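You operate a simulated robot arm through the tools that you are given. There is no shell and no other tool. Be economical: measure what you need, move in short steps, check, and stop when the job is done.

Carry out the task below with a simulated robot arm. There is one attempt and no reset: what you move stays moved.

## Task
Pack the brown linen crate on the top of the patchwork quilt. At the end: the cream rug grip is in the brown linen crate; the brown twine spool is in the brown linen crate; the grey peg is on the silver tray; the pink spool is on the blue plaster box; whatever was shut is shut again. Leave all else as you found it, and nothing knocked over.
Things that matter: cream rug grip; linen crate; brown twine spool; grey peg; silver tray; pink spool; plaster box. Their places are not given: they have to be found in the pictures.

Only the result counts: the job must be done as asked and must still hold three seconds after the hand-in. Knocking over, shifting, dropping, spilling or breaking anything else fails it.

## Robot
A 7-joint arm with a two-finger parallel gripper, fixed in place. Base frame: the origin is at the foot of the arm, x ahead of it, y to its left, z up; the work surface is at about z = 0. Readings come in m, rad, newtons and seconds.
With the tool pointing down near the work surface it reaches from about 0.22 to 0.58 m from the base axis. Its first joint turns from -1.152 to 1.152 rad. Payload 2.5 kg.
Tool frame: the origin (TCP) lies between the finger pads and is the grasp point; the fingertips stand 0.023 m ahead of it; z points along the fingers, y is the line along which they close. The gripper opens to 0.094 m. The fingers are 0.038 m wide and 0.01 m thick; the gripper's body (0.054 by 0.096 m) begins 0.039 m behind the TCP.
Orientation is told as [roll, pitch, yaw] about the base's x, y, z axes, in that order, counted from this pose: with the fingers straight down and closing along the base's y, the tool's x points along the base's -x, its y along +y and its z along -z.

## Interface
- The arm moves only by the tool step_arm. Its argument "moves" is one flat list of numbers, 7 for each row, row after row: the shift along the tool's x, y, z in m, then the turn, a rotation vector about the tool's x, y, z in rad, then the opening in per cent of the stroke, from 0 (shut) to 100 (fully open). In form: [tx, ty, tz, ax, ay, az, claw, tx, ty, tz, ax, ay, az, claw, ...]. A call has 1 to 8 rows; each row shifts and turns the commanded pose from where the row before left it, along the tool's axes as they then stand. Each row takes 0.2 s and may step no farther than 0.05 m and 0.15 rad from the row before; otherwise, or with a gripper value out of range, the whole call is refused. A pose out of reach is approached as far as the arm can. The call stops where the force on the tool passes 40 N (or 10 N more than at its start, if that is more) or the arm is blocked; 0.2 s more then pass. The fingers move at their own pace (about 0.108 m/s each) and stop on an object; they squeeze with about 36 N. The grip force told is the motor's: it shows also when the fingers shut on nothing. Time passes only in rows, and 0.2 s behind the last, so rows that do not move let the fingers close. The reply holds the time, the measured pose of the TCP, the force on the tool along the base axes, the opening and the grip force, in the units named above and with some noise.
- Cameras (640 x 400 px; columns grow to the right, rows downward): "scene" is fixed at [0.124, -0.4214, 0.5285]; the picture's right is [0.72, -0.69, 0.00], its down [-0.50, -0.52, -0.69] and it looks along [0.48, 0.50, -0.72] (base axes); focal length 217 px, centre (320, 200). "wrist" rides on the gripper at [-0.039, 0, -0.044] in the tool frame; the picture's right is [0.00, -1.00, 0.00], its down [0.97, 0.00, -0.24] and it looks along [0.24, 0.00, 0.97] (tool axes); focal length 218 px, centre (320, 200).
- grab_frame(camera): a new picture of that camera. No time passes.
- probe_pixels(camera, pixels): for up to 12 pixels [column, row] of the newest picture of that camera ("zoom" is the newest enlarged one), the place [x, y, z] in the base frame of the surface seen there, good to about 0.002 m. No time passes.
- inspect(camera, box): a new picture of the part [left, top, right, bottom] of that camera's present view, enlarged. No time passes.
- sign_off(): hands the job in; it is judged then, once.

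Work in short steps. Measure before you move; look again where a grasp or a placing could have gone wrong, and mend it. You have 80 turns and 38 pictures in all, those below and enlarged ones among them. Open the gripper and draw the arm clear of the work before you hand the job in, unless the task says otherwise; then end with one line.

The tools are called after "Emit:" by a JSON object that holds its "op" and its "data". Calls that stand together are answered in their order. step_arm: Moves the arm, as the interface text tells. Its arguments: {"type":"object","properties":{"moves":{"type":"array"}},"required":["moves"]} The other tools are called the same way: grab_frame (camera) takes a picture; probe_pixels (camera, pixels) gives the place of the surface under pixels of a picture; inspect (camera, box) takes an enlarged picture of a part of a camera's view; sign_off () hands the job in.

At the start:

```text
t: 0.0
position: [0.2807, -0.1694, 0.3548]
tool_rot: [0.0, 0.0, 0.0]
ft_force: [0.0, 0.3, -0.8]
finger_gap: 0.0941
finger_force: 0.1
```

scene: 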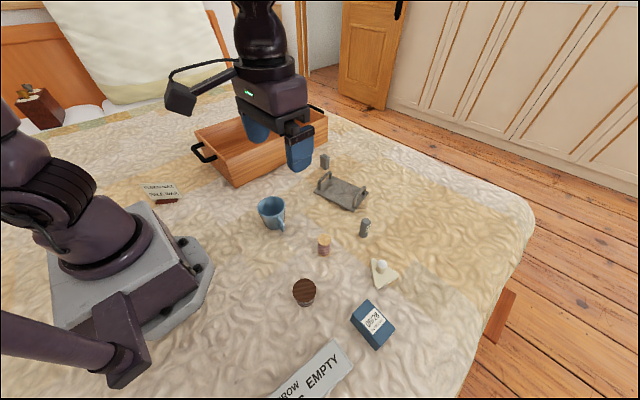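
wrist: 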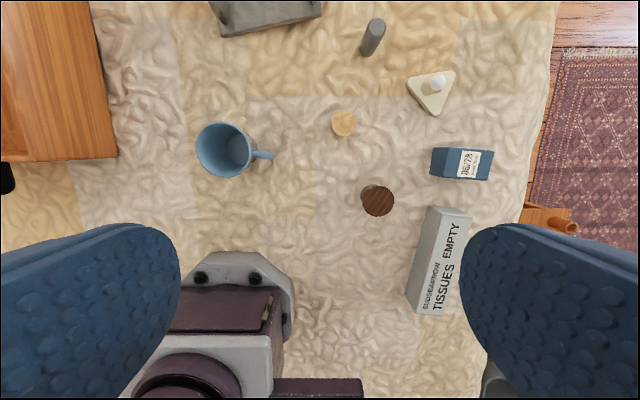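

The scene shows a wooden crate at (260,145), a grey tray at (340,190), a peg at (365,228), small spools and a blue box at (372,325). I'll enlarge these areas to identify each one.

Emit:
{"op": "inspect", "data": {"camera": "scene", "box": [240, 140, 420, 360]}}

Emit:
{"op": "inspect", "data": {"camera": "scene", "box": [130, 80, 340, 240]}}

```text
1.82 times, centred on (330, 250) of scene
```

zoom: 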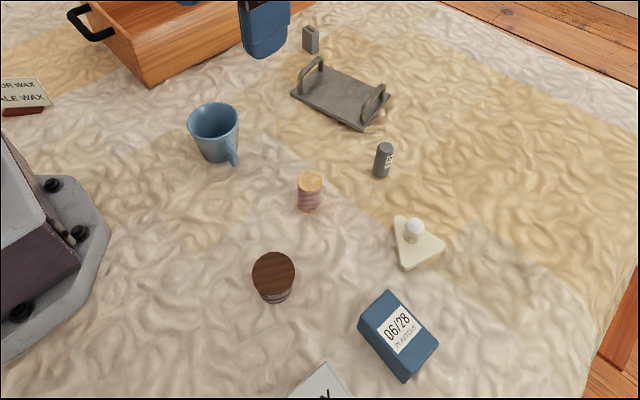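

```text
2.50 times, centred on (235, 160) of scene
```

zoom: 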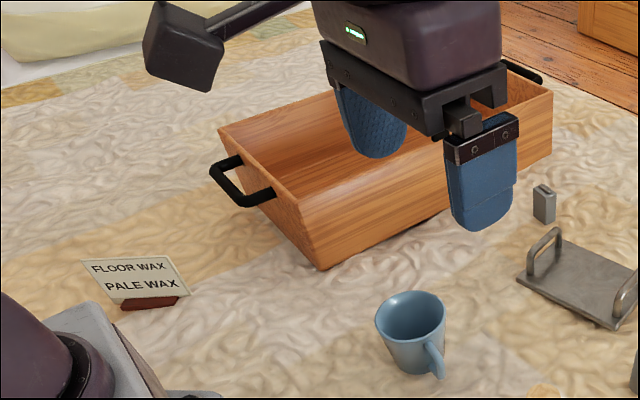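

The blue box reads "06/28 PLASTERS". Two grey items could be the peg: the one at (365,228) and the one at (325,160). I'll enlarge both and probe the points I need.

Emit:
{"op": "inspect", "data": {"camera": "scene", "box": [300, 145, 400, 245]}}

Emit:
{"op": "inspect", "data": {"camera": "wrist", "box": [320, 0, 500, 220]}}

Emit:
{"op": "probe_pixels", "data": {"camera": "wrist", "pixels": [[377, 200], [344, 124], [377, 22], [365, 48], [437, 84], [425, 100], [462, 156], [434, 178], [493, 154], [489, 181], [432, 149], [300, 150]]}}

Emit:
{"op": "probe_pixels", "data": {"camera": "scene", "pixels": [[325, 157], [340, 192], [322, 180], [365, 190], [347, 207], [332, 177], [195, 132], [238, 185], [327, 118], [220, 150], [275, 172], [365, 222]]}}

```text
4.00 times, centred on (350, 195) of scene
```

zoom: 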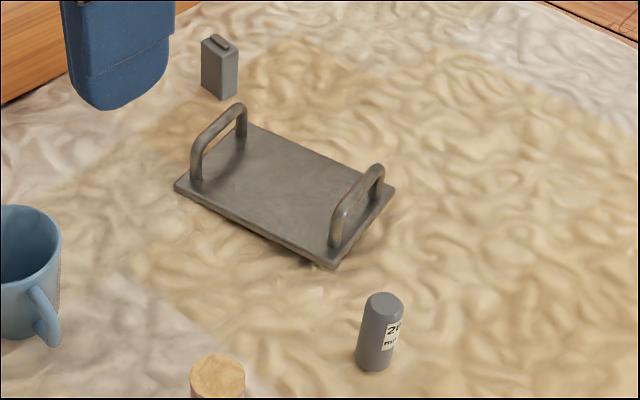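

```text
1.82 times, centred on (410, 110) of wrist
```

zoom: 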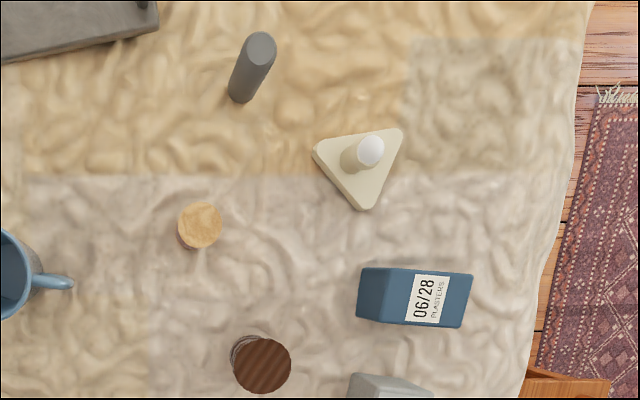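

```text
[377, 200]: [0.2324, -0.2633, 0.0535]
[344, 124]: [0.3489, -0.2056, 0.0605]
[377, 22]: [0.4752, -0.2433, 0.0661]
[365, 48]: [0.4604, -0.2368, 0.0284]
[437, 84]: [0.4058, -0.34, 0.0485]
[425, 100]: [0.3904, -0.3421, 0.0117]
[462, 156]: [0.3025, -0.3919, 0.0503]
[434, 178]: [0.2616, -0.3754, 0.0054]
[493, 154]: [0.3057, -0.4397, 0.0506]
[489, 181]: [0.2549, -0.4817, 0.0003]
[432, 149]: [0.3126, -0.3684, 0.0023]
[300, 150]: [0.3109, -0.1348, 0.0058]
```

```text
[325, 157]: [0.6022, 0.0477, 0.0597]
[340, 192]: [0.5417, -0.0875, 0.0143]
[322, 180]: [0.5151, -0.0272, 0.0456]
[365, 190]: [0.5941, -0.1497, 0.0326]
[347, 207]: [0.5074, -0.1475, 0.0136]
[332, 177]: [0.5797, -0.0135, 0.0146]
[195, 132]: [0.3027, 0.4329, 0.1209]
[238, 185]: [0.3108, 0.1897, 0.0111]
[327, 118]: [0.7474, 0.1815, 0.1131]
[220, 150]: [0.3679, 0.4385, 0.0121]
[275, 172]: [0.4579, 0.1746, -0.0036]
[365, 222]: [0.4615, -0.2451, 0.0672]
```

The grey peg is the labelled cylinder at about (0.465,-0.24). Next I probe finer points on the box, the spools and the grip in the wrist zoom, and the crate in the scene view.

Emit:
{"op": "probe_pixels", "data": {"camera": "zoom", "pixels": [[393, 270], [388, 322], [468, 278], [458, 323], [420, 298], [370, 150], [320, 155], [400, 132], [366, 205], [200, 208], [182, 225], [220, 225]]}}

Emit:
{"op": "probe_pixels", "data": {"camera": "scene", "pixels": [[226, 159], [230, 172], [226, 145], [240, 150], [270, 140], [290, 135], [310, 120], [245, 160], [327, 140], [303, 291], [324, 239], [380, 265]]}}

Emit:
{"op": "probe_pixels", "data": {"camera": "wrist", "pixels": [[363, 200], [393, 200], [377, 186], [377, 214], [20, 145], [50, 100], [100, 150], [112, 157], [10, 60], [331, 124], [357, 124], [344, 112]]}}

```text
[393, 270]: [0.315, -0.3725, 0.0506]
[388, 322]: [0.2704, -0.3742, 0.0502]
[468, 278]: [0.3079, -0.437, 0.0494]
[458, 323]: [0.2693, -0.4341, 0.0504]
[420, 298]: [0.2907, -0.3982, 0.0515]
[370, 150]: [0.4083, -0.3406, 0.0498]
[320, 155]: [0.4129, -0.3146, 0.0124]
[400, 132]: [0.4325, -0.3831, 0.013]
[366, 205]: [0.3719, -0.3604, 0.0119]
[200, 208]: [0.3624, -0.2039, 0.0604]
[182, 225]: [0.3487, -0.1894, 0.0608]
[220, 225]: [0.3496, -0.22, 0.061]
```

```text
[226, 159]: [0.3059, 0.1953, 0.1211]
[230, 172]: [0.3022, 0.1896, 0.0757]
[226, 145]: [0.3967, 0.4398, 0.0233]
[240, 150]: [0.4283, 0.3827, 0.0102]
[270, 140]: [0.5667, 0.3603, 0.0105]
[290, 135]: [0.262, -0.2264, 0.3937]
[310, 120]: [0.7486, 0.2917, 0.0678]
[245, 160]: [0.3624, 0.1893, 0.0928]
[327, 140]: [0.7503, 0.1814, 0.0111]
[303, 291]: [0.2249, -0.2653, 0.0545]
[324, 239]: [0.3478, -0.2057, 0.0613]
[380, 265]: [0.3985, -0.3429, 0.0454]
```

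```text
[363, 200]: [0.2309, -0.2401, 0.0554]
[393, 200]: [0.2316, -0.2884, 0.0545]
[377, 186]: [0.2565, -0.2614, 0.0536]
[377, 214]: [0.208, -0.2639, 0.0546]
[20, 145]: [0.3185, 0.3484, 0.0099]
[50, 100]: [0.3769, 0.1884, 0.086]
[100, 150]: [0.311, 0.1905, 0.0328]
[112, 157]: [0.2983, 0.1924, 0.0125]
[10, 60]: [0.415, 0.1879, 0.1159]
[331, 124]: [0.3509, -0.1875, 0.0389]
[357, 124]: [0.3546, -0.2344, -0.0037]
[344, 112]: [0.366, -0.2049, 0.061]
```

Map so far: crate x 0.30–0.75, y 0.19–0.445, floor 0.01, rim 0.12; box top centre (0.291,-0.404,0.05); peg about (0.468,-0.243). I'll start with the peg and move to above it.

Emit:
{"op": "step_arm", "data": {"moves": [-0.0312, -0.0123, 0.0325, 0, 0, 0, 100, -0.0312, -0.0123, 0.0325, 0, 0, 0, 80, -0.0312, -0.0123, 0.0325, 0, 0, 0, 60, -0.0312, -0.0123, 0.0325, 0, 0, 0, 60, -0.0312, -0.0123, 0.0325, 0, 0, 0, 60, -0.0312, -0.0123, 0.0325, 0, 0, 0, 60]}}

Emit:
{"op": "grab_frame", "data": {"camera": "wrist"}}

```text
t: 1.4
position: [0.4678, -0.2455, 0.1619]
tool_rot: [0.0, 0.0, 0.001]
ft_force: [-0.2, 0.5, -1.4]
finger_gap: 0.0562
finger_force: 0.0
```

```text
31 pictures are left
```

wrist: 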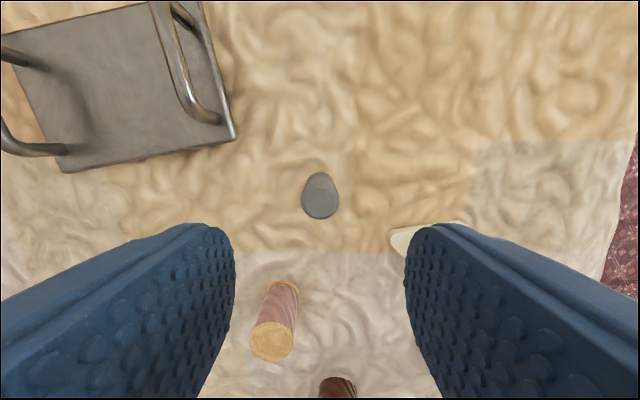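

The peg top is at about (320,203), in line with the fingers. I probe it along with the tray.

Emit:
{"op": "probe_pixels", "data": {"camera": "wrist", "pixels": [[320, 203], [305, 203], [335, 203], [320, 191], [320, 215], [320, 176], [130, 80], [63, 168], [235, 135], [210, 115], [65, 148], [185, 10]]}}

```text
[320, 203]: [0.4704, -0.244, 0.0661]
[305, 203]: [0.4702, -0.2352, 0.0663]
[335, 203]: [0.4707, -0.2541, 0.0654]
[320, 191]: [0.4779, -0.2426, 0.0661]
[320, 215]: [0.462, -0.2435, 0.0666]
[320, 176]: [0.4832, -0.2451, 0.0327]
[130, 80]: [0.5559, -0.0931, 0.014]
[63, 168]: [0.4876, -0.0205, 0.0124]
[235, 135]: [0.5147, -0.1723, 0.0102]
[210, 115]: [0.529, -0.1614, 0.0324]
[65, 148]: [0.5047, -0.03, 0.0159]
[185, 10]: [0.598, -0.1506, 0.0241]
```

The peg axis is at (0.4705,-0.244) and its top at 0.066. I descend around it and close.

Emit:
{"op": "step_arm", "data": {"moves": [-0.0025, 0.001, 0.04, 0, 0, 0, 60, 0, 0, 0.04, 0, 0, 0, 60, 0, 0, 0.04, 0, 0, 0, 60, 0, 0, 0, 0, 0, 0, 10, 0, 0, 0, 0, 0, 0, 10, 0, 0, 0, 0, 0, 0, 10]}}

```text
t: 2.8
position: [0.4687, -0.2451, 0.0388]
tool_rot: [-0.001, 0.0, 0.0]
ft_force: [-0.1, -1.1, 0.3]
finger_gap: 0.0249
finger_force: 35.6
```

The peg is gripped with a gap of 0.025. I lift and carry it above the tray centre.

Emit:
{"op": "step_arm", "data": {"moves": [0, 0, -0.05, 0, 0, 0, 10, 0, 0, -0.05, 0, 0, 0, 10, -0.0178, 0.0375, 0, 0, 0, 0, 10, -0.0178, 0.0375, 0, 0, 0, 0, 10, -0.0178, 0.0375, 0, 0, 0, 0, 10, -0.0178, 0.0375, 0, 0, 0, 0, 10, 0, 0, 0, 0, 0, 0, 10]}}

Emit:
{"op": "grab_frame", "data": {"camera": "scene"}}

Emit:
{"op": "grab_frame", "data": {"camera": "wrist"}}

```text
t: 4.4
position: [0.5398, -0.0946, 0.1388]
tool_rot: [0.0, 0.001, 0.0]
ft_force: [-0.5, 0.1, -0.6]
finger_gap: 0.0251
finger_force: 36.4
```

```text
30 pictures are left
```

scene: 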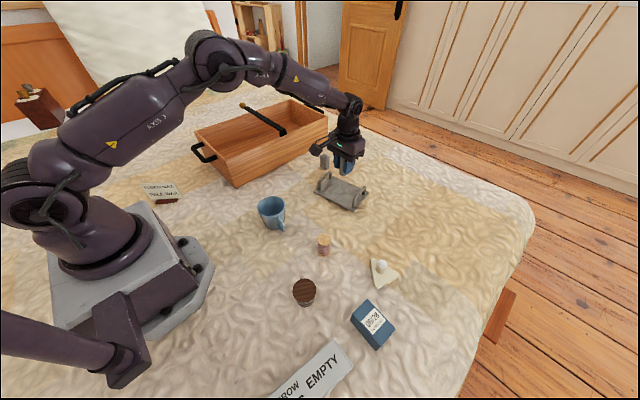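

```text
29 pictures are left
```

wrist: 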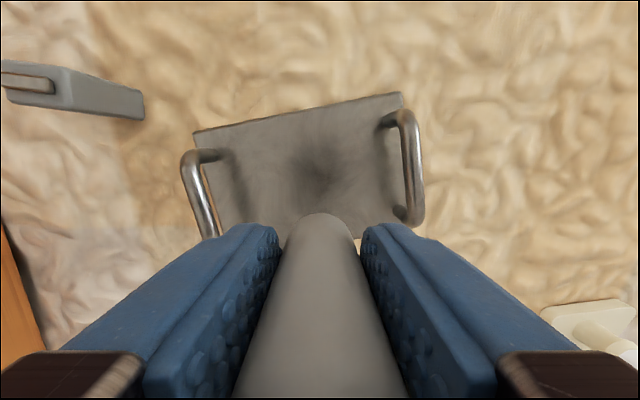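

The peg hangs over the tray, between the handles at columns 205 and 410. A dark stick also lies in or across the crate near (265,120), so I'll check that later. Now I lower the peg and watch the force.

Emit:
{"op": "step_arm", "data": {"moves": [-0.008, 0, 0.03, 0, 0, 0, 10, 0, 0, 0.03, 0, 0, 0, 10, 0, 0, 0.015, 0, 0, 0, 10, 0, 0, 0.006, 0, 0, 0, 10]}}

Emit:
{"op": "inspect", "data": {"camera": "scene", "box": [290, 130, 400, 230]}}

Emit:
{"op": "inspect", "data": {"camera": "scene", "box": [180, 80, 340, 190]}}

```text
t: 5.4
position: [0.5475, -0.0936, 0.0589]
tool_rot: [0.0, -0.001, 0.001]
ft_force: [0.2, 0.0, -0.6]
finger_gap: 0.0251
finger_force: 35.6
```

```text
4.00 times, centred on (345, 180) of scene
```

zoom: 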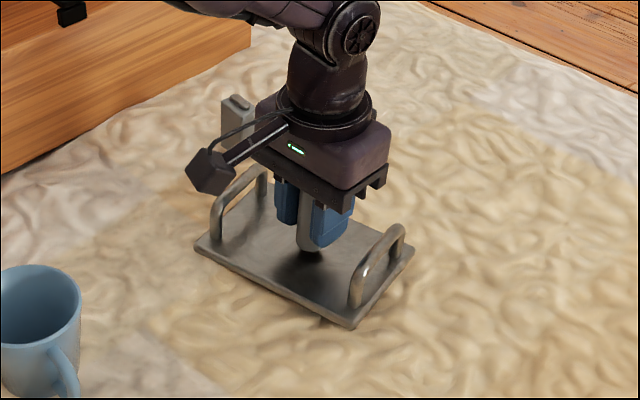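

```text
3.64 times, centred on (260, 135) of scene
```

zoom: 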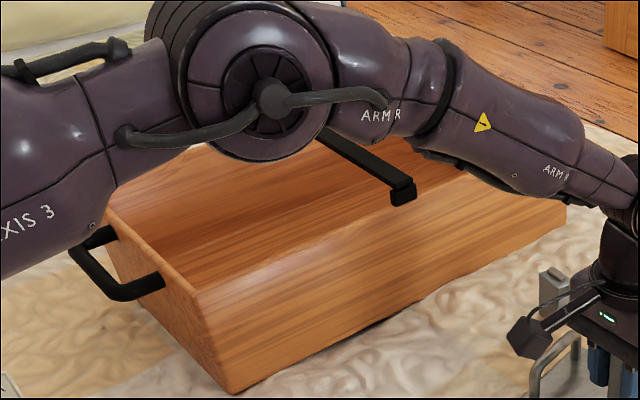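

The peg hasn't touched yet (no force). The stick is a bar across the crate rim, further along than my planned drop spots. I lower the peg in small steps.

Emit:
{"op": "step_arm", "data": {"moves": [0, 0, 0.003, 0, 0, 0, 10, 0, 0, 0.002, 0, 0, 0, 10, 0, 0, 0.001, 0, 0, 0, 10]}}

```text
t: 6.2
position: [0.5474, -0.092, 0.0541]
tool_rot: [0.0, 0.001, 0.0]
ft_force: [0.7, -0.7, -0.1]
finger_gap: 0.0253
finger_force: 36.1
```

Still no contact. I keep lowering 1 mm at a time.

Emit:
{"op": "step_arm", "data": {"moves": [0, 0, 0.001, 0, 0, 0, 10, 0, 0, 0.001, 0, 0, 0, 10]}}

Emit:
{"op": "inspect", "data": {"camera": "scene", "box": [320, 160, 370, 210]}}

```text
t: 6.8
position: [0.5482, -0.0917, 0.051]
tool_rot: [0.0, 0.001, -0.001]
ft_force: [-2.4, -0.2, 5.5]
finger_gap: 0.0251
finger_force: 36.2
```

```text
8.00 times, centred on (345, 185) of scene
```

zoom: 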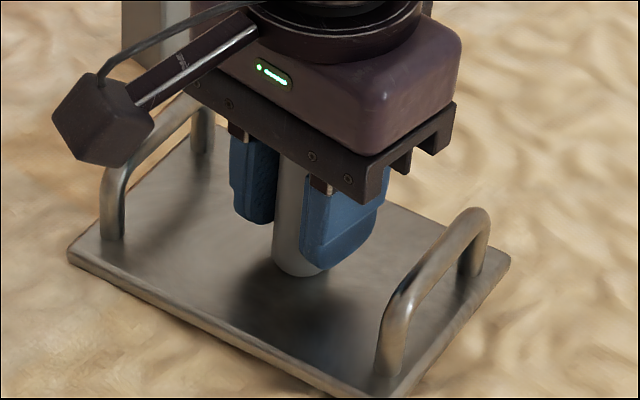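

There is contact at 5.5 N. I release and rise.

Emit:
{"op": "step_arm", "data": {"moves": [0, 0, 0, 0, 0, 0, 50, 0, 0, 0, 0, 0, 0, 50, 0, 0, -0.03, 0, 0, 0, 50, 0, 0, -0.04, 0, 0, 0, 60, 0, 0, -0.04, 0, 0, 0, 70]}}

Emit:
{"op": "grab_frame", "data": {"camera": "wrist"}}

```text
t: 8.0
position: [0.5484, -0.0911, 0.1595]
tool_rot: [0.002, -0.001, 0.001]
ft_force: [-0.5, 0.5, 0.7]
finger_gap: 0.0659
finger_force: 0.0
```

```text
25 pictures are left
```

wrist: 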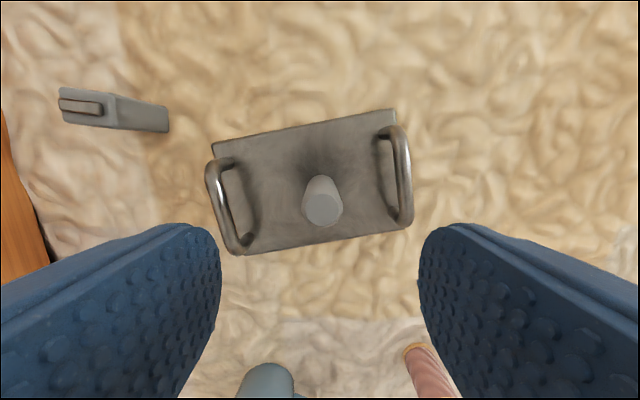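

The peg stands upright on the tray. I go to the pink spool at (0.350,-0.205) and down around it.

Emit:
{"op": "step_arm", "data": {"moves": [0.0399, -0.0226, 0, 0, 0, 0, 70, 0.0399, -0.0226, 0, 0, 0, 0, 70, 0.0399, -0.0226, 0, 0, 0, 0, 70, 0.0399, -0.0226, 0, 0, 0, 0, 70, 0.0399, -0.0226, 0, 0, 0, 0, 70, 0, 0, 0.04, 0, 0, 0, 70]}}

Emit:
{"op": "grab_frame", "data": {"camera": "wrist"}}

```text
t: 9.4
position: [0.3484, -0.2042, 0.1217]
tool_rot: [0.0, 0.0, 0.0]
ft_force: [0.1, 0.6, -0.3]
finger_gap: 0.0657
finger_force: 0.0
```

```text
24 pictures are left
```

wrist: 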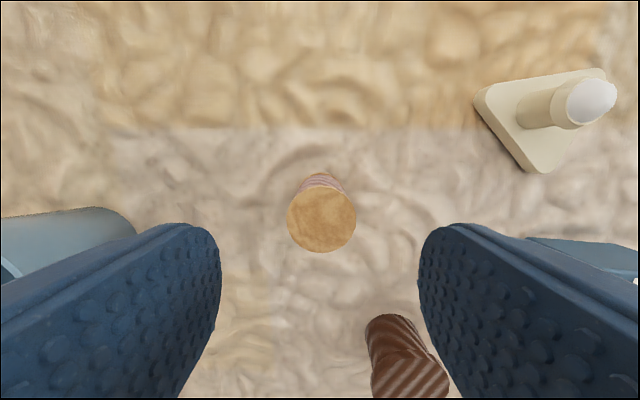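

The spool is centred at (321,218), with the mug clear of the left finger. I descend and close.

Emit:
{"op": "step_arm", "data": {"moves": [0, 0, 0.04, 0, 0, 0, 70, 0, 0, 0.04, 0, 0, 0, 70, 0, 0, 0, 0, 0, 0, 10, 0, 0, 0, 0, 0, 0, 10, 0, 0, 0, 0, 0, 0, 10]}}

```text
t: 10.6
position: [0.3465, -0.2061, 0.0403]
tool_rot: [-0.001, 0.0, -0.002]
ft_force: [0.0, -0.9, 0.1]
finger_gap: 0.0346
finger_force: 36.1
```

Gripped with a gap of 0.035. I lift and carry it above the plaster box at (0.291,-0.404).

Emit:
{"op": "step_arm", "data": {"moves": [0, 0, -0.04, 0, 0, 0, 10, 0, 0, -0.04, 0, 0, 0, 10, 0, 0, -0.04, 0, 0, 0, 10, 0.0116, -0.0398, 0, 0, 0, 0, 10, 0.0116, -0.0398, 0, 0, 0, 0, 10, 0.0116, -0.0398, 0, 0, 0, 0, 10, 0.0116, -0.0398, 0, 0, 0, 0, 10, 0.0116, -0.0398, 0, 0, 0, 0, 10]}}

Emit:
{"op": "grab_frame", "data": {"camera": "wrist"}}

Emit:
{"op": "inspect", "data": {"camera": "scene", "box": [300, 220, 430, 370]}}

```text
t: 12.4
position: [0.2893, -0.4043, 0.1602]
tool_rot: [0.0, -0.002, 0.0]
ft_force: [0.9, -0.3, -1.1]
finger_gap: 0.0343
finger_force: 36.1
```

```text
23 pictures are left
```

wrist: 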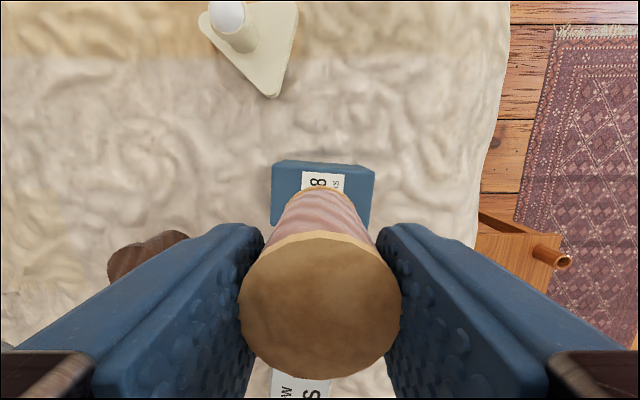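

```text
2.67 times, centred on (365, 295) of scene
```

zoom: 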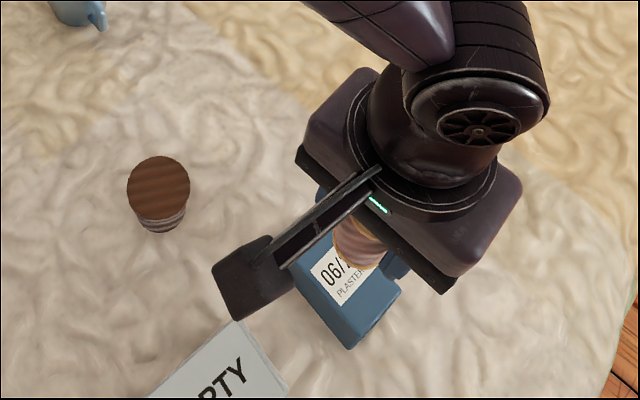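

The spool is over the box. Before lowering I check whether the black block on the hand's side will clear the tissue box, and I probe the plaster box edges again.

Emit:
{"op": "probe_pixels", "data": {"camera": "zoom", "pixels": [[240, 310], [225, 275], [250, 280], [225, 375], [238, 325], [285, 380], [355, 345], [345, 300], [400, 290], [297, 275]]}}

Emit:
{"op": "probe_pixels", "data": {"camera": "wrist", "pixels": [[279, 164], [370, 174], [275, 225], [365, 228], [300, 385], [320, 300], [325, 180]]}}

```text
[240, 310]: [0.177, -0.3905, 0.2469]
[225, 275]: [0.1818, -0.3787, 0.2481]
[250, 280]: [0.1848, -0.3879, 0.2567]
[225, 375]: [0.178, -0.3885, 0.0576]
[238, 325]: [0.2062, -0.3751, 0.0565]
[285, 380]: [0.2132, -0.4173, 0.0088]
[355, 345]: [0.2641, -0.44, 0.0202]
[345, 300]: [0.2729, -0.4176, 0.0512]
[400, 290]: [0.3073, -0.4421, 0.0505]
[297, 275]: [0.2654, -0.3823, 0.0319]
```

```text
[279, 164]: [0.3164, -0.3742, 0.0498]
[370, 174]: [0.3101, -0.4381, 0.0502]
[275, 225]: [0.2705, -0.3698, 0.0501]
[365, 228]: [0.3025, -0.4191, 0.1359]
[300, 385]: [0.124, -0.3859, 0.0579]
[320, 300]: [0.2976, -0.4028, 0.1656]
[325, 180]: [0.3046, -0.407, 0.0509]
```

The clearance is good: the tissue box top is 0.057 and the block will stay above 0.17. I lower the spool to near contact.

Emit:
{"op": "step_arm", "data": {"moves": [0, 0, 0.035, 0, 0, 0, 10, 0, 0, 0.03, 0, 0, 0, 10, 0, 0, 0.003, 0, 0, 0, 10, 0, 0, 0.002, 0, 0, 0, 10, 0, 0, 0.001, 0, 0, 0, 10]}}

```text
t: 13.0
position: [0.2904, -0.4042, 0.1044]
tool_rot: [-0.002, -0.001, 0.002]
ft_force: [-1.5, 2.1, 7.9]
finger_gap: 0.0345
finger_force: 36.1
stopped in row 3: the force on the tool passed its limit (the readings are from after the stop); the commanded pose is now the measured one
```

The move stopped at z=0.104, higher than expected. I look at what is touching.

Emit:
{"op": "inspect", "data": {"camera": "scene", "box": [330, 250, 430, 350]}}

Emit:
{"op": "grab_frame", "data": {"camera": "wrist"}}

```text
4.00 times, centred on (380, 300) of scene
```

zoom: 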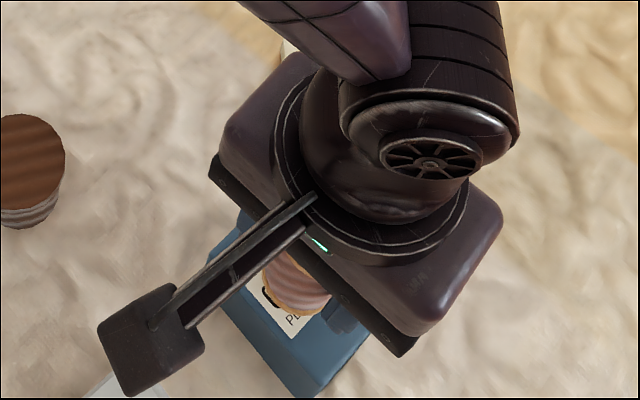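

```text
20 pictures are left
```

wrist: 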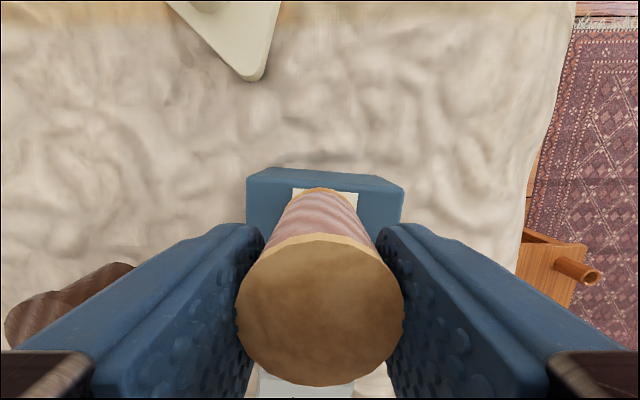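

The spool hasn't slipped in the grip. I probe its bottom edge and the box surface to find the gap.

Emit:
{"op": "probe_pixels", "data": {"camera": "wrist", "pixels": [[320, 190], [318, 187], [303, 199], [340, 198], [352, 193], [256, 172], [396, 186], [320, 240], [320, 370], [260, 390]]}}

Emit:
{"op": "probe_pixels", "data": {"camera": "zoom", "pixels": [[300, 310], [325, 302], [280, 300], [300, 335], [310, 390], [110, 385], [150, 390], [130, 370]]}}

Emit:
{"op": "step_arm", "data": {"moves": [0, 0, 0, 0, 0, 0, 10]}}

```text
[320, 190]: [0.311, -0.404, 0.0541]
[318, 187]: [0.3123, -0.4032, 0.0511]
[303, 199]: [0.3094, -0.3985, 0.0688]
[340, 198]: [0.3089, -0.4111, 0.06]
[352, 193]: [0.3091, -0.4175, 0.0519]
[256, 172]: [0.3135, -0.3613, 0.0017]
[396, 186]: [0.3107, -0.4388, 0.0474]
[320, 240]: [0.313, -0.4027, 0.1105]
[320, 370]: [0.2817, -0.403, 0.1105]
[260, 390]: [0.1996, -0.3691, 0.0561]
```

```text
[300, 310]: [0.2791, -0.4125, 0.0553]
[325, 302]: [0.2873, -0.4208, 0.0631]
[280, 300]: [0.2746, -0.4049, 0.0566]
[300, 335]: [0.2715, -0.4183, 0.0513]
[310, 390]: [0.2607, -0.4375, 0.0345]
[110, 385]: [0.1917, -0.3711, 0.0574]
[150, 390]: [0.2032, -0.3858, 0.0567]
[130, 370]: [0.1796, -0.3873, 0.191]
```

```text
t: 13.4
position: [0.2914, -0.4049, 0.1046]
tool_rot: [-0.001, -0.002, 0.003]
ft_force: [-2.4, 2.4, 10.4]
finger_gap: 0.0345
finger_force: 35.8
```

The spool top reads 0.1105, so its bottom is at about 0.0505. It slid a little in the grip and is now resting upright on the box. I release and rise.

Emit:
{"op": "step_arm", "data": {"moves": [0, 0, -0.0005, 0, 0, 0, 40, 0, 0, 0, 0, 0, 0, 60, 0, 0, 0, 0, 0, 0, 70, 0, 0, -0.03, 0, 0, 0, 70, 0, 0, -0.04, 0, 0, 0, 70]}}

Emit:
{"op": "grab_frame", "data": {"camera": "wrist"}}

```text
t: 14.6
position: [0.2904, -0.4029, 0.1741]
tool_rot: [0.001, -0.002, 0.002]
ft_force: [0.6, 0.3, -0.1]
finger_gap: 0.0656
finger_force: 0.1
```

```text
19 pictures are left
```

wrist: 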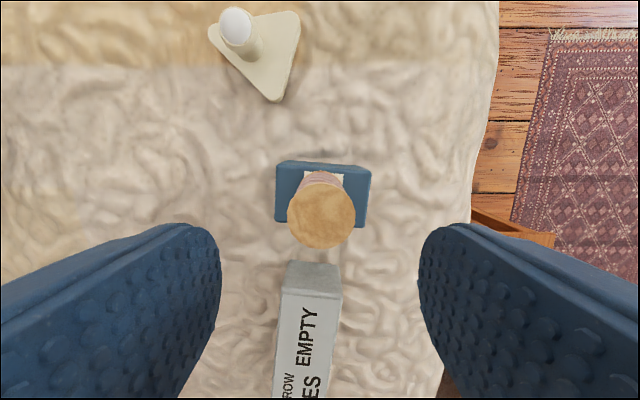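

Emit:
{"op": "probe_pixels", "data": {"camera": "wrist", "pixels": [[321, 215], [321, 188], [321, 243], [293, 215], [350, 215], [237, 25], [222, 35], [285, 20], [275, 98], [213, 32], [298, 15]]}}

```text
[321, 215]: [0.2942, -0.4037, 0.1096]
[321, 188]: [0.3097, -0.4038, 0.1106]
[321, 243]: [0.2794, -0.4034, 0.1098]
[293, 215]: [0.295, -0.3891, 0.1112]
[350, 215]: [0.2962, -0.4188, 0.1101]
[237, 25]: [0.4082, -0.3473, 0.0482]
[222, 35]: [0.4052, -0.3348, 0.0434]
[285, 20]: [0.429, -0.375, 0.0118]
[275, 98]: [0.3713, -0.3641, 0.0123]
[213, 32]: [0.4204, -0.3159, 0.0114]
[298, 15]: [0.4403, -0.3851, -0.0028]
```

The spool stands steady with its centre at (0.2945,-0.404) and its top at 0.110. Next is the cream rug grip: I move above its knob at about (0.407,-0.343).

Emit:
{"op": "step_arm", "data": {"moves": [-0.0387, 0.0203, 0, 0, 0, 0, 70, -0.0387, 0.0203, 0, 0, 0, 0, 70, -0.0387, 0.0203, 0, 0, 0, 0, 70, 0, 0, 0.04, 0, 0, 0, 60]}}

Emit:
{"op": "grab_frame", "data": {"camera": "wrist"}}

```text
t: 15.6
position: [0.4057, -0.3418, 0.1341]
tool_rot: [-0.004, 0.0, 0.003]
ft_force: [-0.3, -0.6, -0.2]
finger_gap: 0.0564
finger_force: 0.0
```

```text
18 pictures are left
```

wrist: 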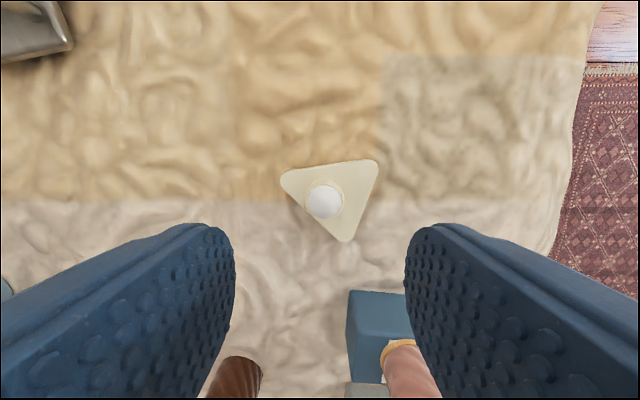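

The knob is at (323,201). I probe its centre and sides to judge how deep to grip.

Emit:
{"op": "probe_pixels", "data": {"camera": "wrist", "pixels": [[323, 201], [308, 201], [339, 201], [323, 188], [323, 216], [323, 180], [335, 183], [290, 180], [345, 236], [372, 166], [306, 195]]}}

Emit:
{"op": "inspect", "data": {"camera": "wrist", "box": [260, 140, 400, 260]}}

```text
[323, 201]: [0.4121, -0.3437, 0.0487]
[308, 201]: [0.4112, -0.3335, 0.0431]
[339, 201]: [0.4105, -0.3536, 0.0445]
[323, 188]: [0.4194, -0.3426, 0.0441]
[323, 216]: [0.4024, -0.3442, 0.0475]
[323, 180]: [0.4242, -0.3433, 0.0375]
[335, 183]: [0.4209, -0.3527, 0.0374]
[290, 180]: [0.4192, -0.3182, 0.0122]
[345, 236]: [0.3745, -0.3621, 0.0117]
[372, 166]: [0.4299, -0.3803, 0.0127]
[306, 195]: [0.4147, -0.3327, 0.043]
```

```text
3.33 times, centred on (330, 200) of wrist
```

zoom: 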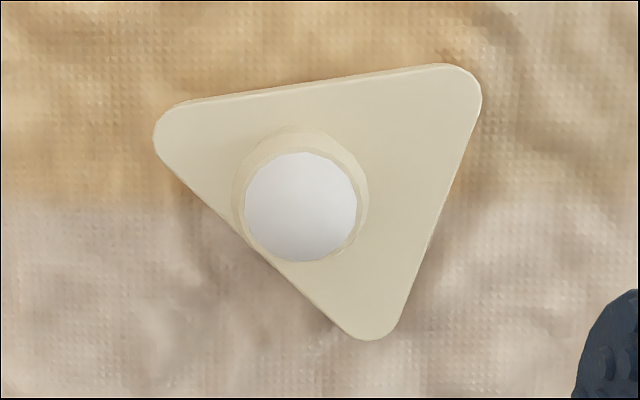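

The column under the white ball is centred near (0.411,-0.3435) and the plate top is at 0.012. I descend to TCP z of about 0.039 and close.

Emit:
{"op": "step_arm", "data": {"moves": [-0.0055, -0.0015, 0.04, 0, 0, 0, 60, 0, 0, 0.04, 0, 0, 0, 60, 0, 0, 0.014, 0, 0, 0, 60, 0, 0, 0, 0, 0, 0, 5, 0, 0, 0, 0, 0, 0, 5, 0, 0, 0, 0, 0, 0, 5]}}

```text
t: 17.0
position: [0.4117, -0.3434, 0.0395]
tool_rot: [0.0, -0.003, 0.002]
ft_force: [-0.2, -0.9, -0.2]
finger_gap: 0.0267
finger_force: 36.1
```

Gripped with a gap of 0.027. I lift high and check the hold.

Emit:
{"op": "step_arm", "data": {"moves": [0, 0, -0.04, 0, 0, 0, 5, 0, 0, -0.04, 0, 0, 0, 5, 0, 0, -0.04, 0, 0, 0, 5, 0, 0, -0.04, 0, 0, 0, 5, 0, 0, -0.04, 0, 0, 0, 5, 0, 0.046, 0, 0, 0, 0, 5, 0, 0.046, 0, 0, 0, 0, 5]}}

Emit:
{"op": "grab_frame", "data": {"camera": "wrist"}}

```text
t: 18.6
position: [0.4117, -0.2531, 0.24]
tool_rot: [-0.002, -0.001, 0.001]
ft_force: [-0.7, 0.1, -0.9]
finger_gap: 0.0262
finger_force: 36.0
```

```text
16 pictures are left
```

wrist: 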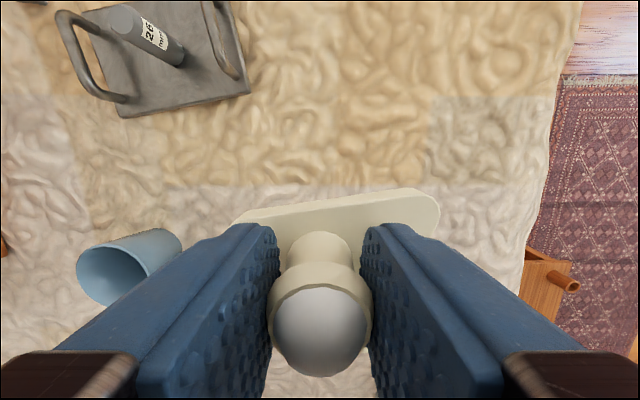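

The hold is good. I carry it toward the crate at (0.40,0.31).

Emit:
{"op": "step_arm", "data": {"moves": [0.001, 0.0468, 0, 0, 0, 0, 5, 0.001, 0.0468, 0, 0, 0, 0, 5, 0.001, 0.0468, 0, 0, 0, 0, 5, 0.001, 0.0468, 0, 0, 0, 0, 5, 0.001, 0.0468, 0, 0, 0, 0, 5, 0.001, 0.0468, 0, 0, 0, 0, 5, 0.001, 0.0468, 0, 0, 0, 0, 5, 0.001, 0.0468, 0, 0, 0, 0, 5]}}

Emit:
{"op": "step_arm", "data": {"moves": [0.001, 0.0468, 0, 0, 0, 0, 5, 0.001, 0.0468, 0, 0, 0, 0, 5, 0.001, 0.0468, 0, 0, 0, 0, 5, 0.001, 0.0468, 0, 0, 0, 0, 5]}}

Emit:
{"op": "grab_frame", "data": {"camera": "scene"}}

Emit:
{"op": "grab_frame", "data": {"camera": "wrist"}}

```text
t: 20.4
position: [0.4041, 0.1243, 0.2408]
tool_rot: [0.0, -0.002, 0.001]
ft_force: [-0.5, 0.0, -1.3]
finger_gap: 0.0263
finger_force: 36.3
```

```text
t: 21.4
position: [0.3997, 0.3109, 0.2407]
tool_rot: [-0.002, -0.001, 0.0]
ft_force: [-0.3, 0.3, -0.6]
finger_gap: 0.0263
finger_force: 36.1
```

```text
15 pictures are left
```

scene: 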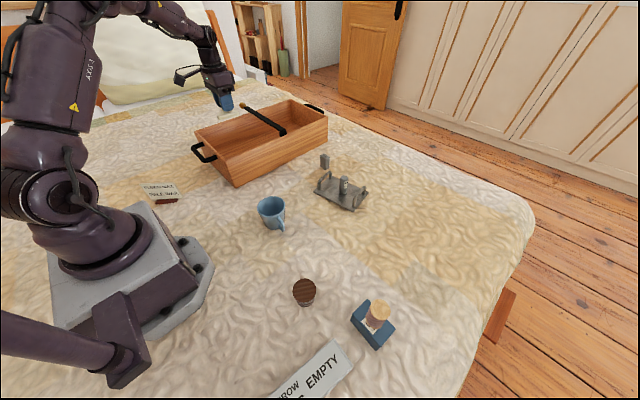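

```text
14 pictures are left
```

wrist: 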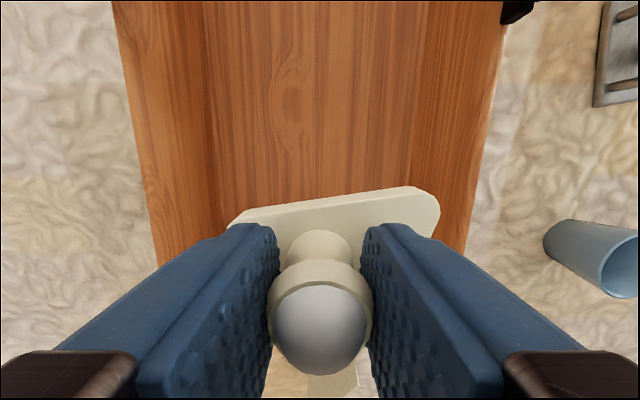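

The crate is below; its floor lies between columns 215 and 415 and the walls slope. I probe the floor, walls and bar to choose drop spots.

Emit:
{"op": "probe_pixels", "data": {"camera": "wrist", "pixels": [[215, 120], [225, 120], [405, 120], [418, 120], [130, 60], [485, 120], [320, 120], [320, 20], [512, 15], [225, 180], [160, 240], [465, 240]]}}

Emit:
{"op": "probe_pixels", "data": {"camera": "scene", "pixels": [[265, 120], [283, 133], [245, 107], [205, 135], [203, 145], [215, 140], [223, 150]]}}

```text
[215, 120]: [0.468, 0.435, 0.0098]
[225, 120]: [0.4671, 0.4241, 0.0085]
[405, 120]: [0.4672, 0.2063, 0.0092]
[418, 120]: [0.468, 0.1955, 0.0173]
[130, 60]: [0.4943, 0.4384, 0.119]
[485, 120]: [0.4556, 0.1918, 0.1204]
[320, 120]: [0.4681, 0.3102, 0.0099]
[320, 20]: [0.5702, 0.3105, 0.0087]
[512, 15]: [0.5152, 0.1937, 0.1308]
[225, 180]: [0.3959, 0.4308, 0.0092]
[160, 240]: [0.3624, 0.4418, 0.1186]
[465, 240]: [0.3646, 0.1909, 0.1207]
```

```text
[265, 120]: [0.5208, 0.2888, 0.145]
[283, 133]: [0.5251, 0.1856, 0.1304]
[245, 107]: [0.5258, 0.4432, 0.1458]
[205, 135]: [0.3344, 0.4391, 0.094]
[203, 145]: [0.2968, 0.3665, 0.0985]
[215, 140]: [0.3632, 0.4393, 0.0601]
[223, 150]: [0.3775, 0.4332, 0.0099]
```

The floor spans y 0.20–0.43, and the bar sits at x≈0.52, z≈0.145. I'll put the grip at (0.42,0.266): shift, then lower close to the floor.

Emit:
{"op": "step_arm", "data": {"moves": [-0.02, -0.044, 0, 0, 0, 0, 5, 0, 0, 0.04, 0, 0, 0, 5, 0, 0, 0.04, 0, 0, 0, 5, 0, 0, 0.04, 0, 0, 0, 5, 0, 0, 0.04, 0, 0, 0, 5, 0, 0, 0.02, 0, 0, 0, 5, 0, 0, 0.006, 0, 0, 0, 5]}}

```text
t: 23.0
position: [0.4207, 0.2647, 0.0529]
tool_rot: [0.002, -0.001, 0.001]
ft_force: [-0.4, 0.1, -0.2]
finger_gap: 0.0262
finger_force: 35.9
```

No contact yet at z=0.053. I lower 1–2 mm at a time.

Emit:
{"op": "step_arm", "data": {"moves": [0, 0, 0.0015, 0, 0, 0, 5, 0, 0, 0.0015, 0, 0, 0, 5, 0, 0, 0.001, 0, 0, 0, 5]}}

```text
t: 23.8
position: [0.4213, 0.2656, 0.0492]
tool_rot: [-0.002, -0.001, 0.001]
ft_force: [-0.4, -0.1, -0.7]
finger_gap: 0.0262
finger_force: 35.9
```

Emit:
{"op": "step_arm", "data": {"moves": [0, 0, 0.001, 0, 0, 0, 5, 0, 0, 0.001, 0, 0, 0, 5]}}

```text
t: 24.4
position: [0.4195, 0.2646, 0.0488]
tool_rot: [-0.001, 0.001, 0.002]
ft_force: [-6.9, -3.6, 11.1]
finger_gap: 0.0264
finger_force: 35.5
```

There is contact at 11 N. I open and rise out of the crate.

Emit:
{"op": "step_arm", "data": {"moves": [0, 0, 0, 0, 0, 0, 50, 0, 0, 0, 0, 0, 0, 50, 0, 0, -0.03, 0, 0, 0, 50, 0, 0, -0.04, 0, 0, 0, 50, 0, 0, -0.04, 0, 0, 0, 50, 0, 0, -0.04, 0, 0, 0, 50, 0, 0, -0.04, 0, 0, 0, 50]}}

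Emit:
{"op": "grab_frame", "data": {"camera": "wrist"}}

```text
t: 26.0
position: [0.4179, 0.2643, 0.2361]
tool_rot: [-0.001, 0.0, 0.001]
ft_force: [-0.2, -0.4, -0.7]
finger_gap: 0.0469
finger_force: 0.0
```

```text
13 pictures are left
```

wrist: 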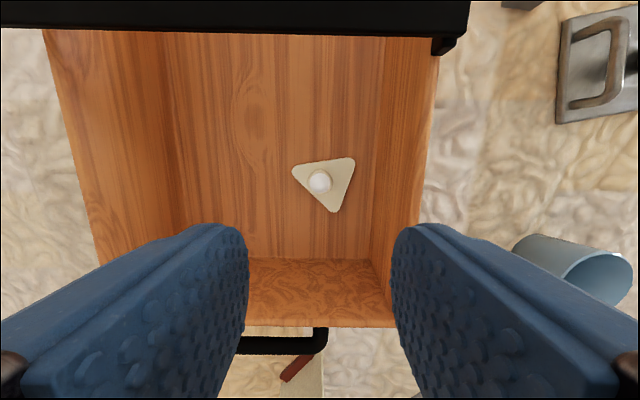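

The grip lies flat in the crate. Next is the brown twine spool at (0.232,-0.264).

Emit:
{"op": "step_arm", "data": {"moves": [0.0157, -0.0442, 0, 0, 0, 0, 60, 0.0157, -0.0442, 0, 0, 0, 0, 60, 0.0157, -0.0442, 0, 0, 0, 0, 60, 0.0157, -0.0442, 0, 0, 0, 0, 60, 0.0157, -0.0442, 0, 0, 0, 0, 70, 0.0157, -0.0442, 0, 0, 0, 0, 80, 0.0157, -0.0442, 0, 0, 0, 0, 90, 0.0157, -0.0442, 0, 0, 0, 0, 90]}}

Emit:
{"op": "step_arm", "data": {"moves": [0.0157, -0.0442, 0, 0, 0, 0, 90, 0.0157, -0.0442, 0, 0, 0, 0, 90, 0.0157, -0.0442, 0, 0, 0, 0, 90, 0.0157, -0.0442, 0, 0, 0, 0, 90, 0, 0, 0.05, 0, 0, 0, 90, 0, 0, 0.05, 0, 0, 0, 90]}}

Emit:
{"op": "grab_frame", "data": {"camera": "wrist"}}

```text
t: 27.8
position: [0.2931, -0.0882, 0.2362]
tool_rot: [-0.001, -0.002, 0.003]
ft_force: [-0.3, -0.6, -0.3]
finger_gap: 0.0848
finger_force: 0.0
```

```text
t: 29.2
position: [0.2297, -0.267, 0.1363]
tool_rot: [0.0, -0.002, 0.002]
ft_force: [0.5, 0.2, 0.6]
finger_gap: 0.0844
finger_force: 0.0
```

```text
12 pictures are left
```

wrist: 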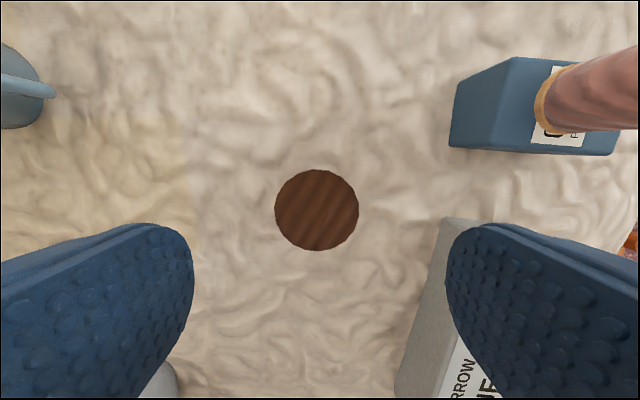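

The tissue box is close under the right finger, at (430,260). I probe the spool, the tissue box edges and the left side.

Emit:
{"op": "probe_pixels", "data": {"camera": "wrist", "pixels": [[317, 210], [276, 210], [358, 210], [317, 171], [317, 249], [443, 219], [480, 221], [440, 270], [400, 390], [440, 355], [405, 350], [160, 385]]}}

Emit:
{"op": "inspect", "data": {"camera": "scene", "box": [260, 250, 400, 390]}}

```text
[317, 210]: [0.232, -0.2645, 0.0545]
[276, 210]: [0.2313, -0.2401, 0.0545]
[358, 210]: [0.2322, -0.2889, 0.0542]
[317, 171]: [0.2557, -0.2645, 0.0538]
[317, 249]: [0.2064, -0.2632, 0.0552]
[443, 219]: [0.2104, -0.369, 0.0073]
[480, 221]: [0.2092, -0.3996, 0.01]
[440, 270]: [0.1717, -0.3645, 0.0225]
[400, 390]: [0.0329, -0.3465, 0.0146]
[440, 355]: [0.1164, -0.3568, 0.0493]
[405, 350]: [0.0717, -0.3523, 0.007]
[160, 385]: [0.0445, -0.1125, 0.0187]
```

```text
2.86 times, centred on (330, 320) of scene
```

zoom: 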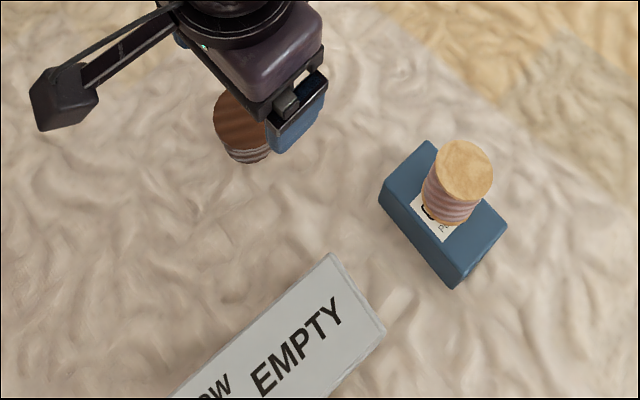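

The tissue box stays at y<-0.35 and the fingers reach only to -0.32. I check the purple base part near (120,365) and the base plate against the path of the side block.

Emit:
{"op": "probe_pixels", "data": {"camera": "scene", "pixels": [[120, 365], [145, 340], [110, 300], [150, 370], [205, 270], [190, 300]]}}

Emit:
{"op": "probe_pixels", "data": {"camera": "zoom", "pixels": [[50, 125], [60, 85], [95, 95], [40, 100]]}}

```text
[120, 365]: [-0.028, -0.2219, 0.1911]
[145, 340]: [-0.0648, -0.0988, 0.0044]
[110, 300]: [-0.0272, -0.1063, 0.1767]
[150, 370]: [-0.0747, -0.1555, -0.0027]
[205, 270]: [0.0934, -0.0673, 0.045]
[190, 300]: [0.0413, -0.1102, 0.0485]
```

```text
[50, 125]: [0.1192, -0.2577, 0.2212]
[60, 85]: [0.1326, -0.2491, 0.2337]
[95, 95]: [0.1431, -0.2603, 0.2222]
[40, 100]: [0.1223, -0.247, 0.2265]
```

All clear. I descend around the brown spool and close.

Emit:
{"op": "step_arm", "data": {"moves": [0, 0, 0.04, 0, 0, 0, 90, 0, 0, 0.04, 0, 0, 0, 90, 0, 0, 0.02, 0, 0, 0, 90, 0, 0, 0, 0, 0, 0, 30, 0, 0, 0, 0, 0, 0, 30, 0, 0, 0, 0, 0, 0, 30]}}

```text
t: 30.6
position: [0.2322, -0.2675, 0.0373]
tool_rot: [-0.001, -0.001, 0.001]
ft_force: [0.2, -0.3, 0.2]
finger_gap: 0.0476
finger_force: 35.6
```

Gripped with a gap of 0.048. I lift and check for slip.

Emit:
{"op": "step_arm", "data": {"moves": [0, 0, -0.03, 0, 0, 0, 30, 0, 0, -0.03, 0, 0, 0, 30, 0, 0, -0.03, 0, 0, 0, 30, 0, 0, -0.04, 0, 0, 0, 30, 0, 0, -0.04, 0, 0, 0, 30, 0, 0, -0.03, 0, 0, 0, 30]}}

Emit:
{"op": "grab_frame", "data": {"camera": "wrist"}}

Emit:
{"op": "probe_pixels", "data": {"camera": "wrist", "pixels": [[320, 300], [320, 340]]}}

```text
t: 32.0
position: [0.2295, -0.2653, 0.2382]
tool_rot: [-0.001, -0.001, 0.002]
ft_force: [-0.6, -0.7, -0.5]
finger_gap: 0.0482
finger_force: 35.9
```

```text
10 pictures are left
```

wrist: 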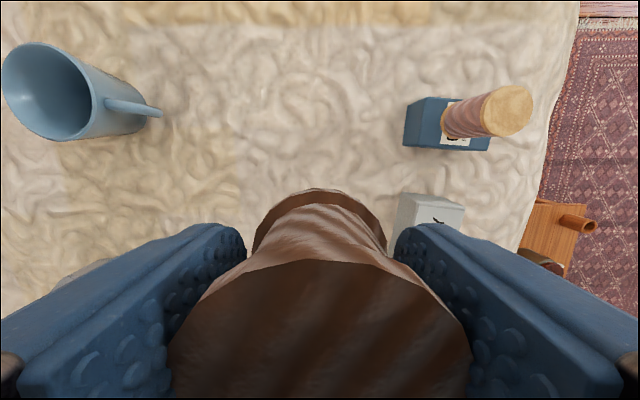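

```text
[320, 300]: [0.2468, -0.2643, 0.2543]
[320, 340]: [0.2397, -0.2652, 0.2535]
```

No slip: the spool bottom is about 0.038 below the TCP. I carry it to the crate at (0.40,0.365).

Emit:
{"op": "step_arm", "data": {"moves": [-0.0121, 0.045, 0, 0, 0, 0, 30, -0.0121, 0.045, 0, 0, 0, 0, 30, -0.0121, 0.045, 0, 0, 0, 0, 30, -0.0121, 0.045, 0, 0, 0, 0, 30, -0.0121, 0.045, 0, 0, 0, 0, 30, -0.0121, 0.045, 0, 0, 0, 0, 30, -0.0121, 0.045, 0, 0, 0, 0, 30]}}

Emit:
{"op": "step_arm", "data": {"moves": [-0.0121, 0.045, 0, 0, 0, 0, 30, -0.0121, 0.045, 0, 0, 0, 0, 30, -0.0121, 0.045, 0, 0, 0, 0, 30, -0.0121, 0.045, 0, 0, 0, 0, 30, -0.0121, 0.045, 0, 0, 0, 0, 30, -0.0121, 0.045, 0, 0, 0, 0, 30, -0.0121, 0.045, 0, 0, 0, 0, 30, 0, 0, 0, 0, 0, 0, 30]}}

Emit:
{"op": "grab_frame", "data": {"camera": "wrist"}}

```text
t: 33.6
position: [0.3148, 0.0482, 0.2377]
tool_rot: [-0.001, -0.001, 0.001]
ft_force: [-0.8, 0.3, -1.0]
finger_gap: 0.0477
finger_force: 35.8
```

```text
t: 35.4
position: [0.3984, 0.364, 0.2346]
tool_rot: [-0.002, -0.003, 0.0]
ft_force: [-0.3, 0.5, -0.3]
finger_gap: 0.0475
finger_force: 35.9
```

```text
9 pictures are left
```

wrist: 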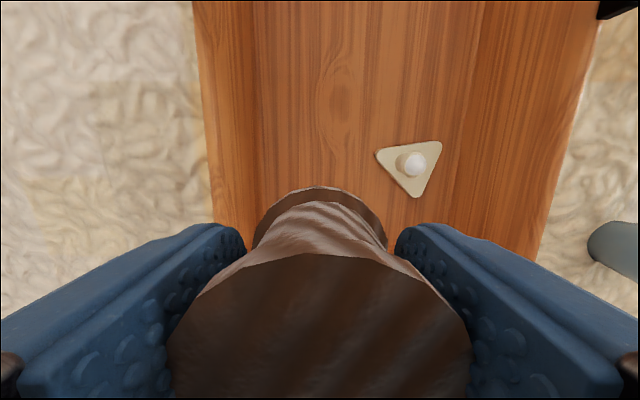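

The approach is clear of the grip. I shift slightly forward and lower.

Emit:
{"op": "step_arm", "data": {"moves": [-0.016, 0, 0.03, 0, 0, 0, 30, 0, 0, 0.04, 0, 0, 0, 30, 0, 0, 0.04, 0, 0, 0, 30, 0, 0, 0.04, 0, 0, 0, 30, 0, 0, 0.028, 0, 0, 0, 30, 0, 0, 0.003, 0, 0, 0, 30, 0, 0, 0.002, 0, 0, 0, 30]}}

```text
t: 37.0
position: [0.4161, 0.3657, 0.0541]
tool_rot: [0.0, -0.003, 0.003]
ft_force: [1.3, 0.1, -1.1]
finger_gap: 0.0475
finger_force: 36.1
```

Emit:
{"op": "step_arm", "data": {"moves": [0, 0, 0.002, 0, 0, 0, 30, 0, 0, 0.002, 0, 0, 0, 30, 0, 0, 0.001, 0, 0, 0, 30, 0, 0, 0.001, 0, 0, 0, 30]}}

```text
t: 38.0
position: [0.4162, 0.3651, 0.0503]
tool_rot: [0.003, -0.003, 0.002]
ft_force: [1.0, -1.2, 11.7]
finger_gap: 0.0479
finger_force: 35.7
```

Contact at 11.7 N, so the spool is on the floor. I open moderately and rise straight out.

Emit:
{"op": "step_arm", "data": {"moves": [0, 0, 0, 0, 0, 0, 75, 0, 0, 0, 0, 0, 0, 75, 0, 0, -0.03, 0, 0, 0, 75, 0, 0, -0.04, 0, 0, 0, 75, 0, 0, -0.04, 0, 0, 0, 75, 0, 0, -0.04, 0, 0, 0, 75, 0, 0, -0.04, 0, 0, 0, 75]}}

Emit:
{"op": "grab_frame", "data": {"camera": "wrist"}}

```text
t: 39.6
position: [0.4161, 0.3631, 0.2381]
tool_rot: [-0.002, 0.001, 0.0]
ft_force: [-0.9, -0.5, -0.4]
finger_gap: 0.0706
finger_force: 0.0
```

```text
8 pictures are left
```

wrist: 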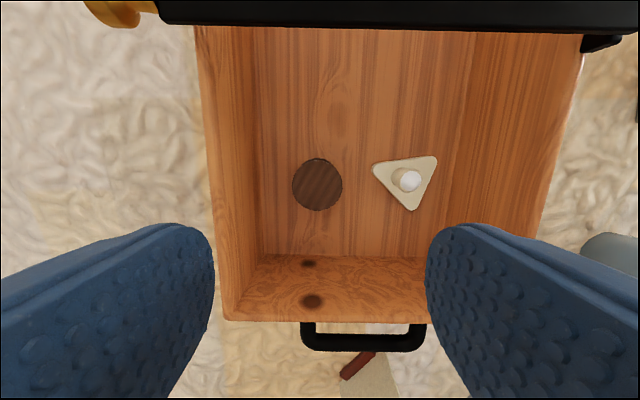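

Both items sit upright in the crate. I draw the arm back to the middle and check the whole scene.

Emit:
{"op": "step_arm", "data": {"moves": [0.01, -0.035, -0.02, 0, 0, 0, 75, 0.01, -0.04, -0.02, 0, 0, 0, 75, 0.01, -0.04, -0.02, 0, 0, 0, 75, 0.01, -0.04, -0.02, 0, 0, 0, 75, 0.01, -0.04, -0.01, 0, 0, 0, 75, 0.01, -0.04, 0, 0, 0, 0, 75, 0.01, -0.04, 0, 0, 0, 0, 75, 0.01, -0.04, 0, 0, 0, 0, 75]}}

Emit:
{"op": "grab_frame", "data": {"camera": "scene"}}

Emit:
{"op": "grab_frame", "data": {"camera": "wrist"}}

```text
t: 41.4
position: [0.3366, 0.0484, 0.328]
tool_rot: [-0.001, -0.002, 0.001]
ft_force: [0.4, -0.5, 0.1]
finger_gap: 0.0706
finger_force: 0.1
```

```text
7 pictures are left
```

scene: 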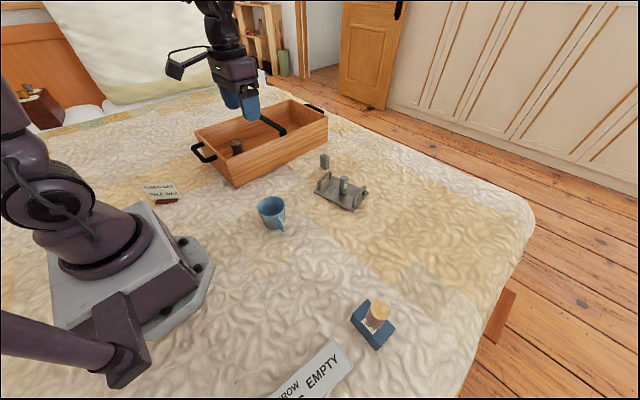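

```text
6 pictures are left
```

wrist: 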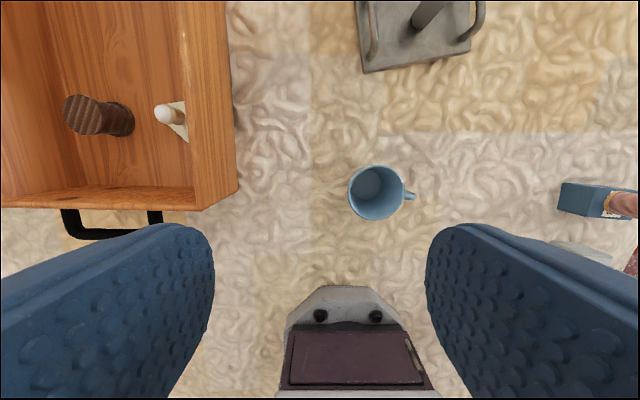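

Everything is in place: the spool and grip are in the crate, the peg is on the tray at (344,185) and the pink spool is on the box at (377,312). The mug, tissue box and other items haven't moved, nothing shut was opened, and the gripper is open and clear, so I hand in.

Emit:
{"op": "sign_off", "data": {}}

```text
The job is handed in.
```

The job is handed in: the cream rug grip and brown twine spool are in the crate, the grey peg is on the silver tray, and the pink spool is on the blue plaster box. I opened nothing that was shut, and the last pictures show nothing else moved or knocked over.
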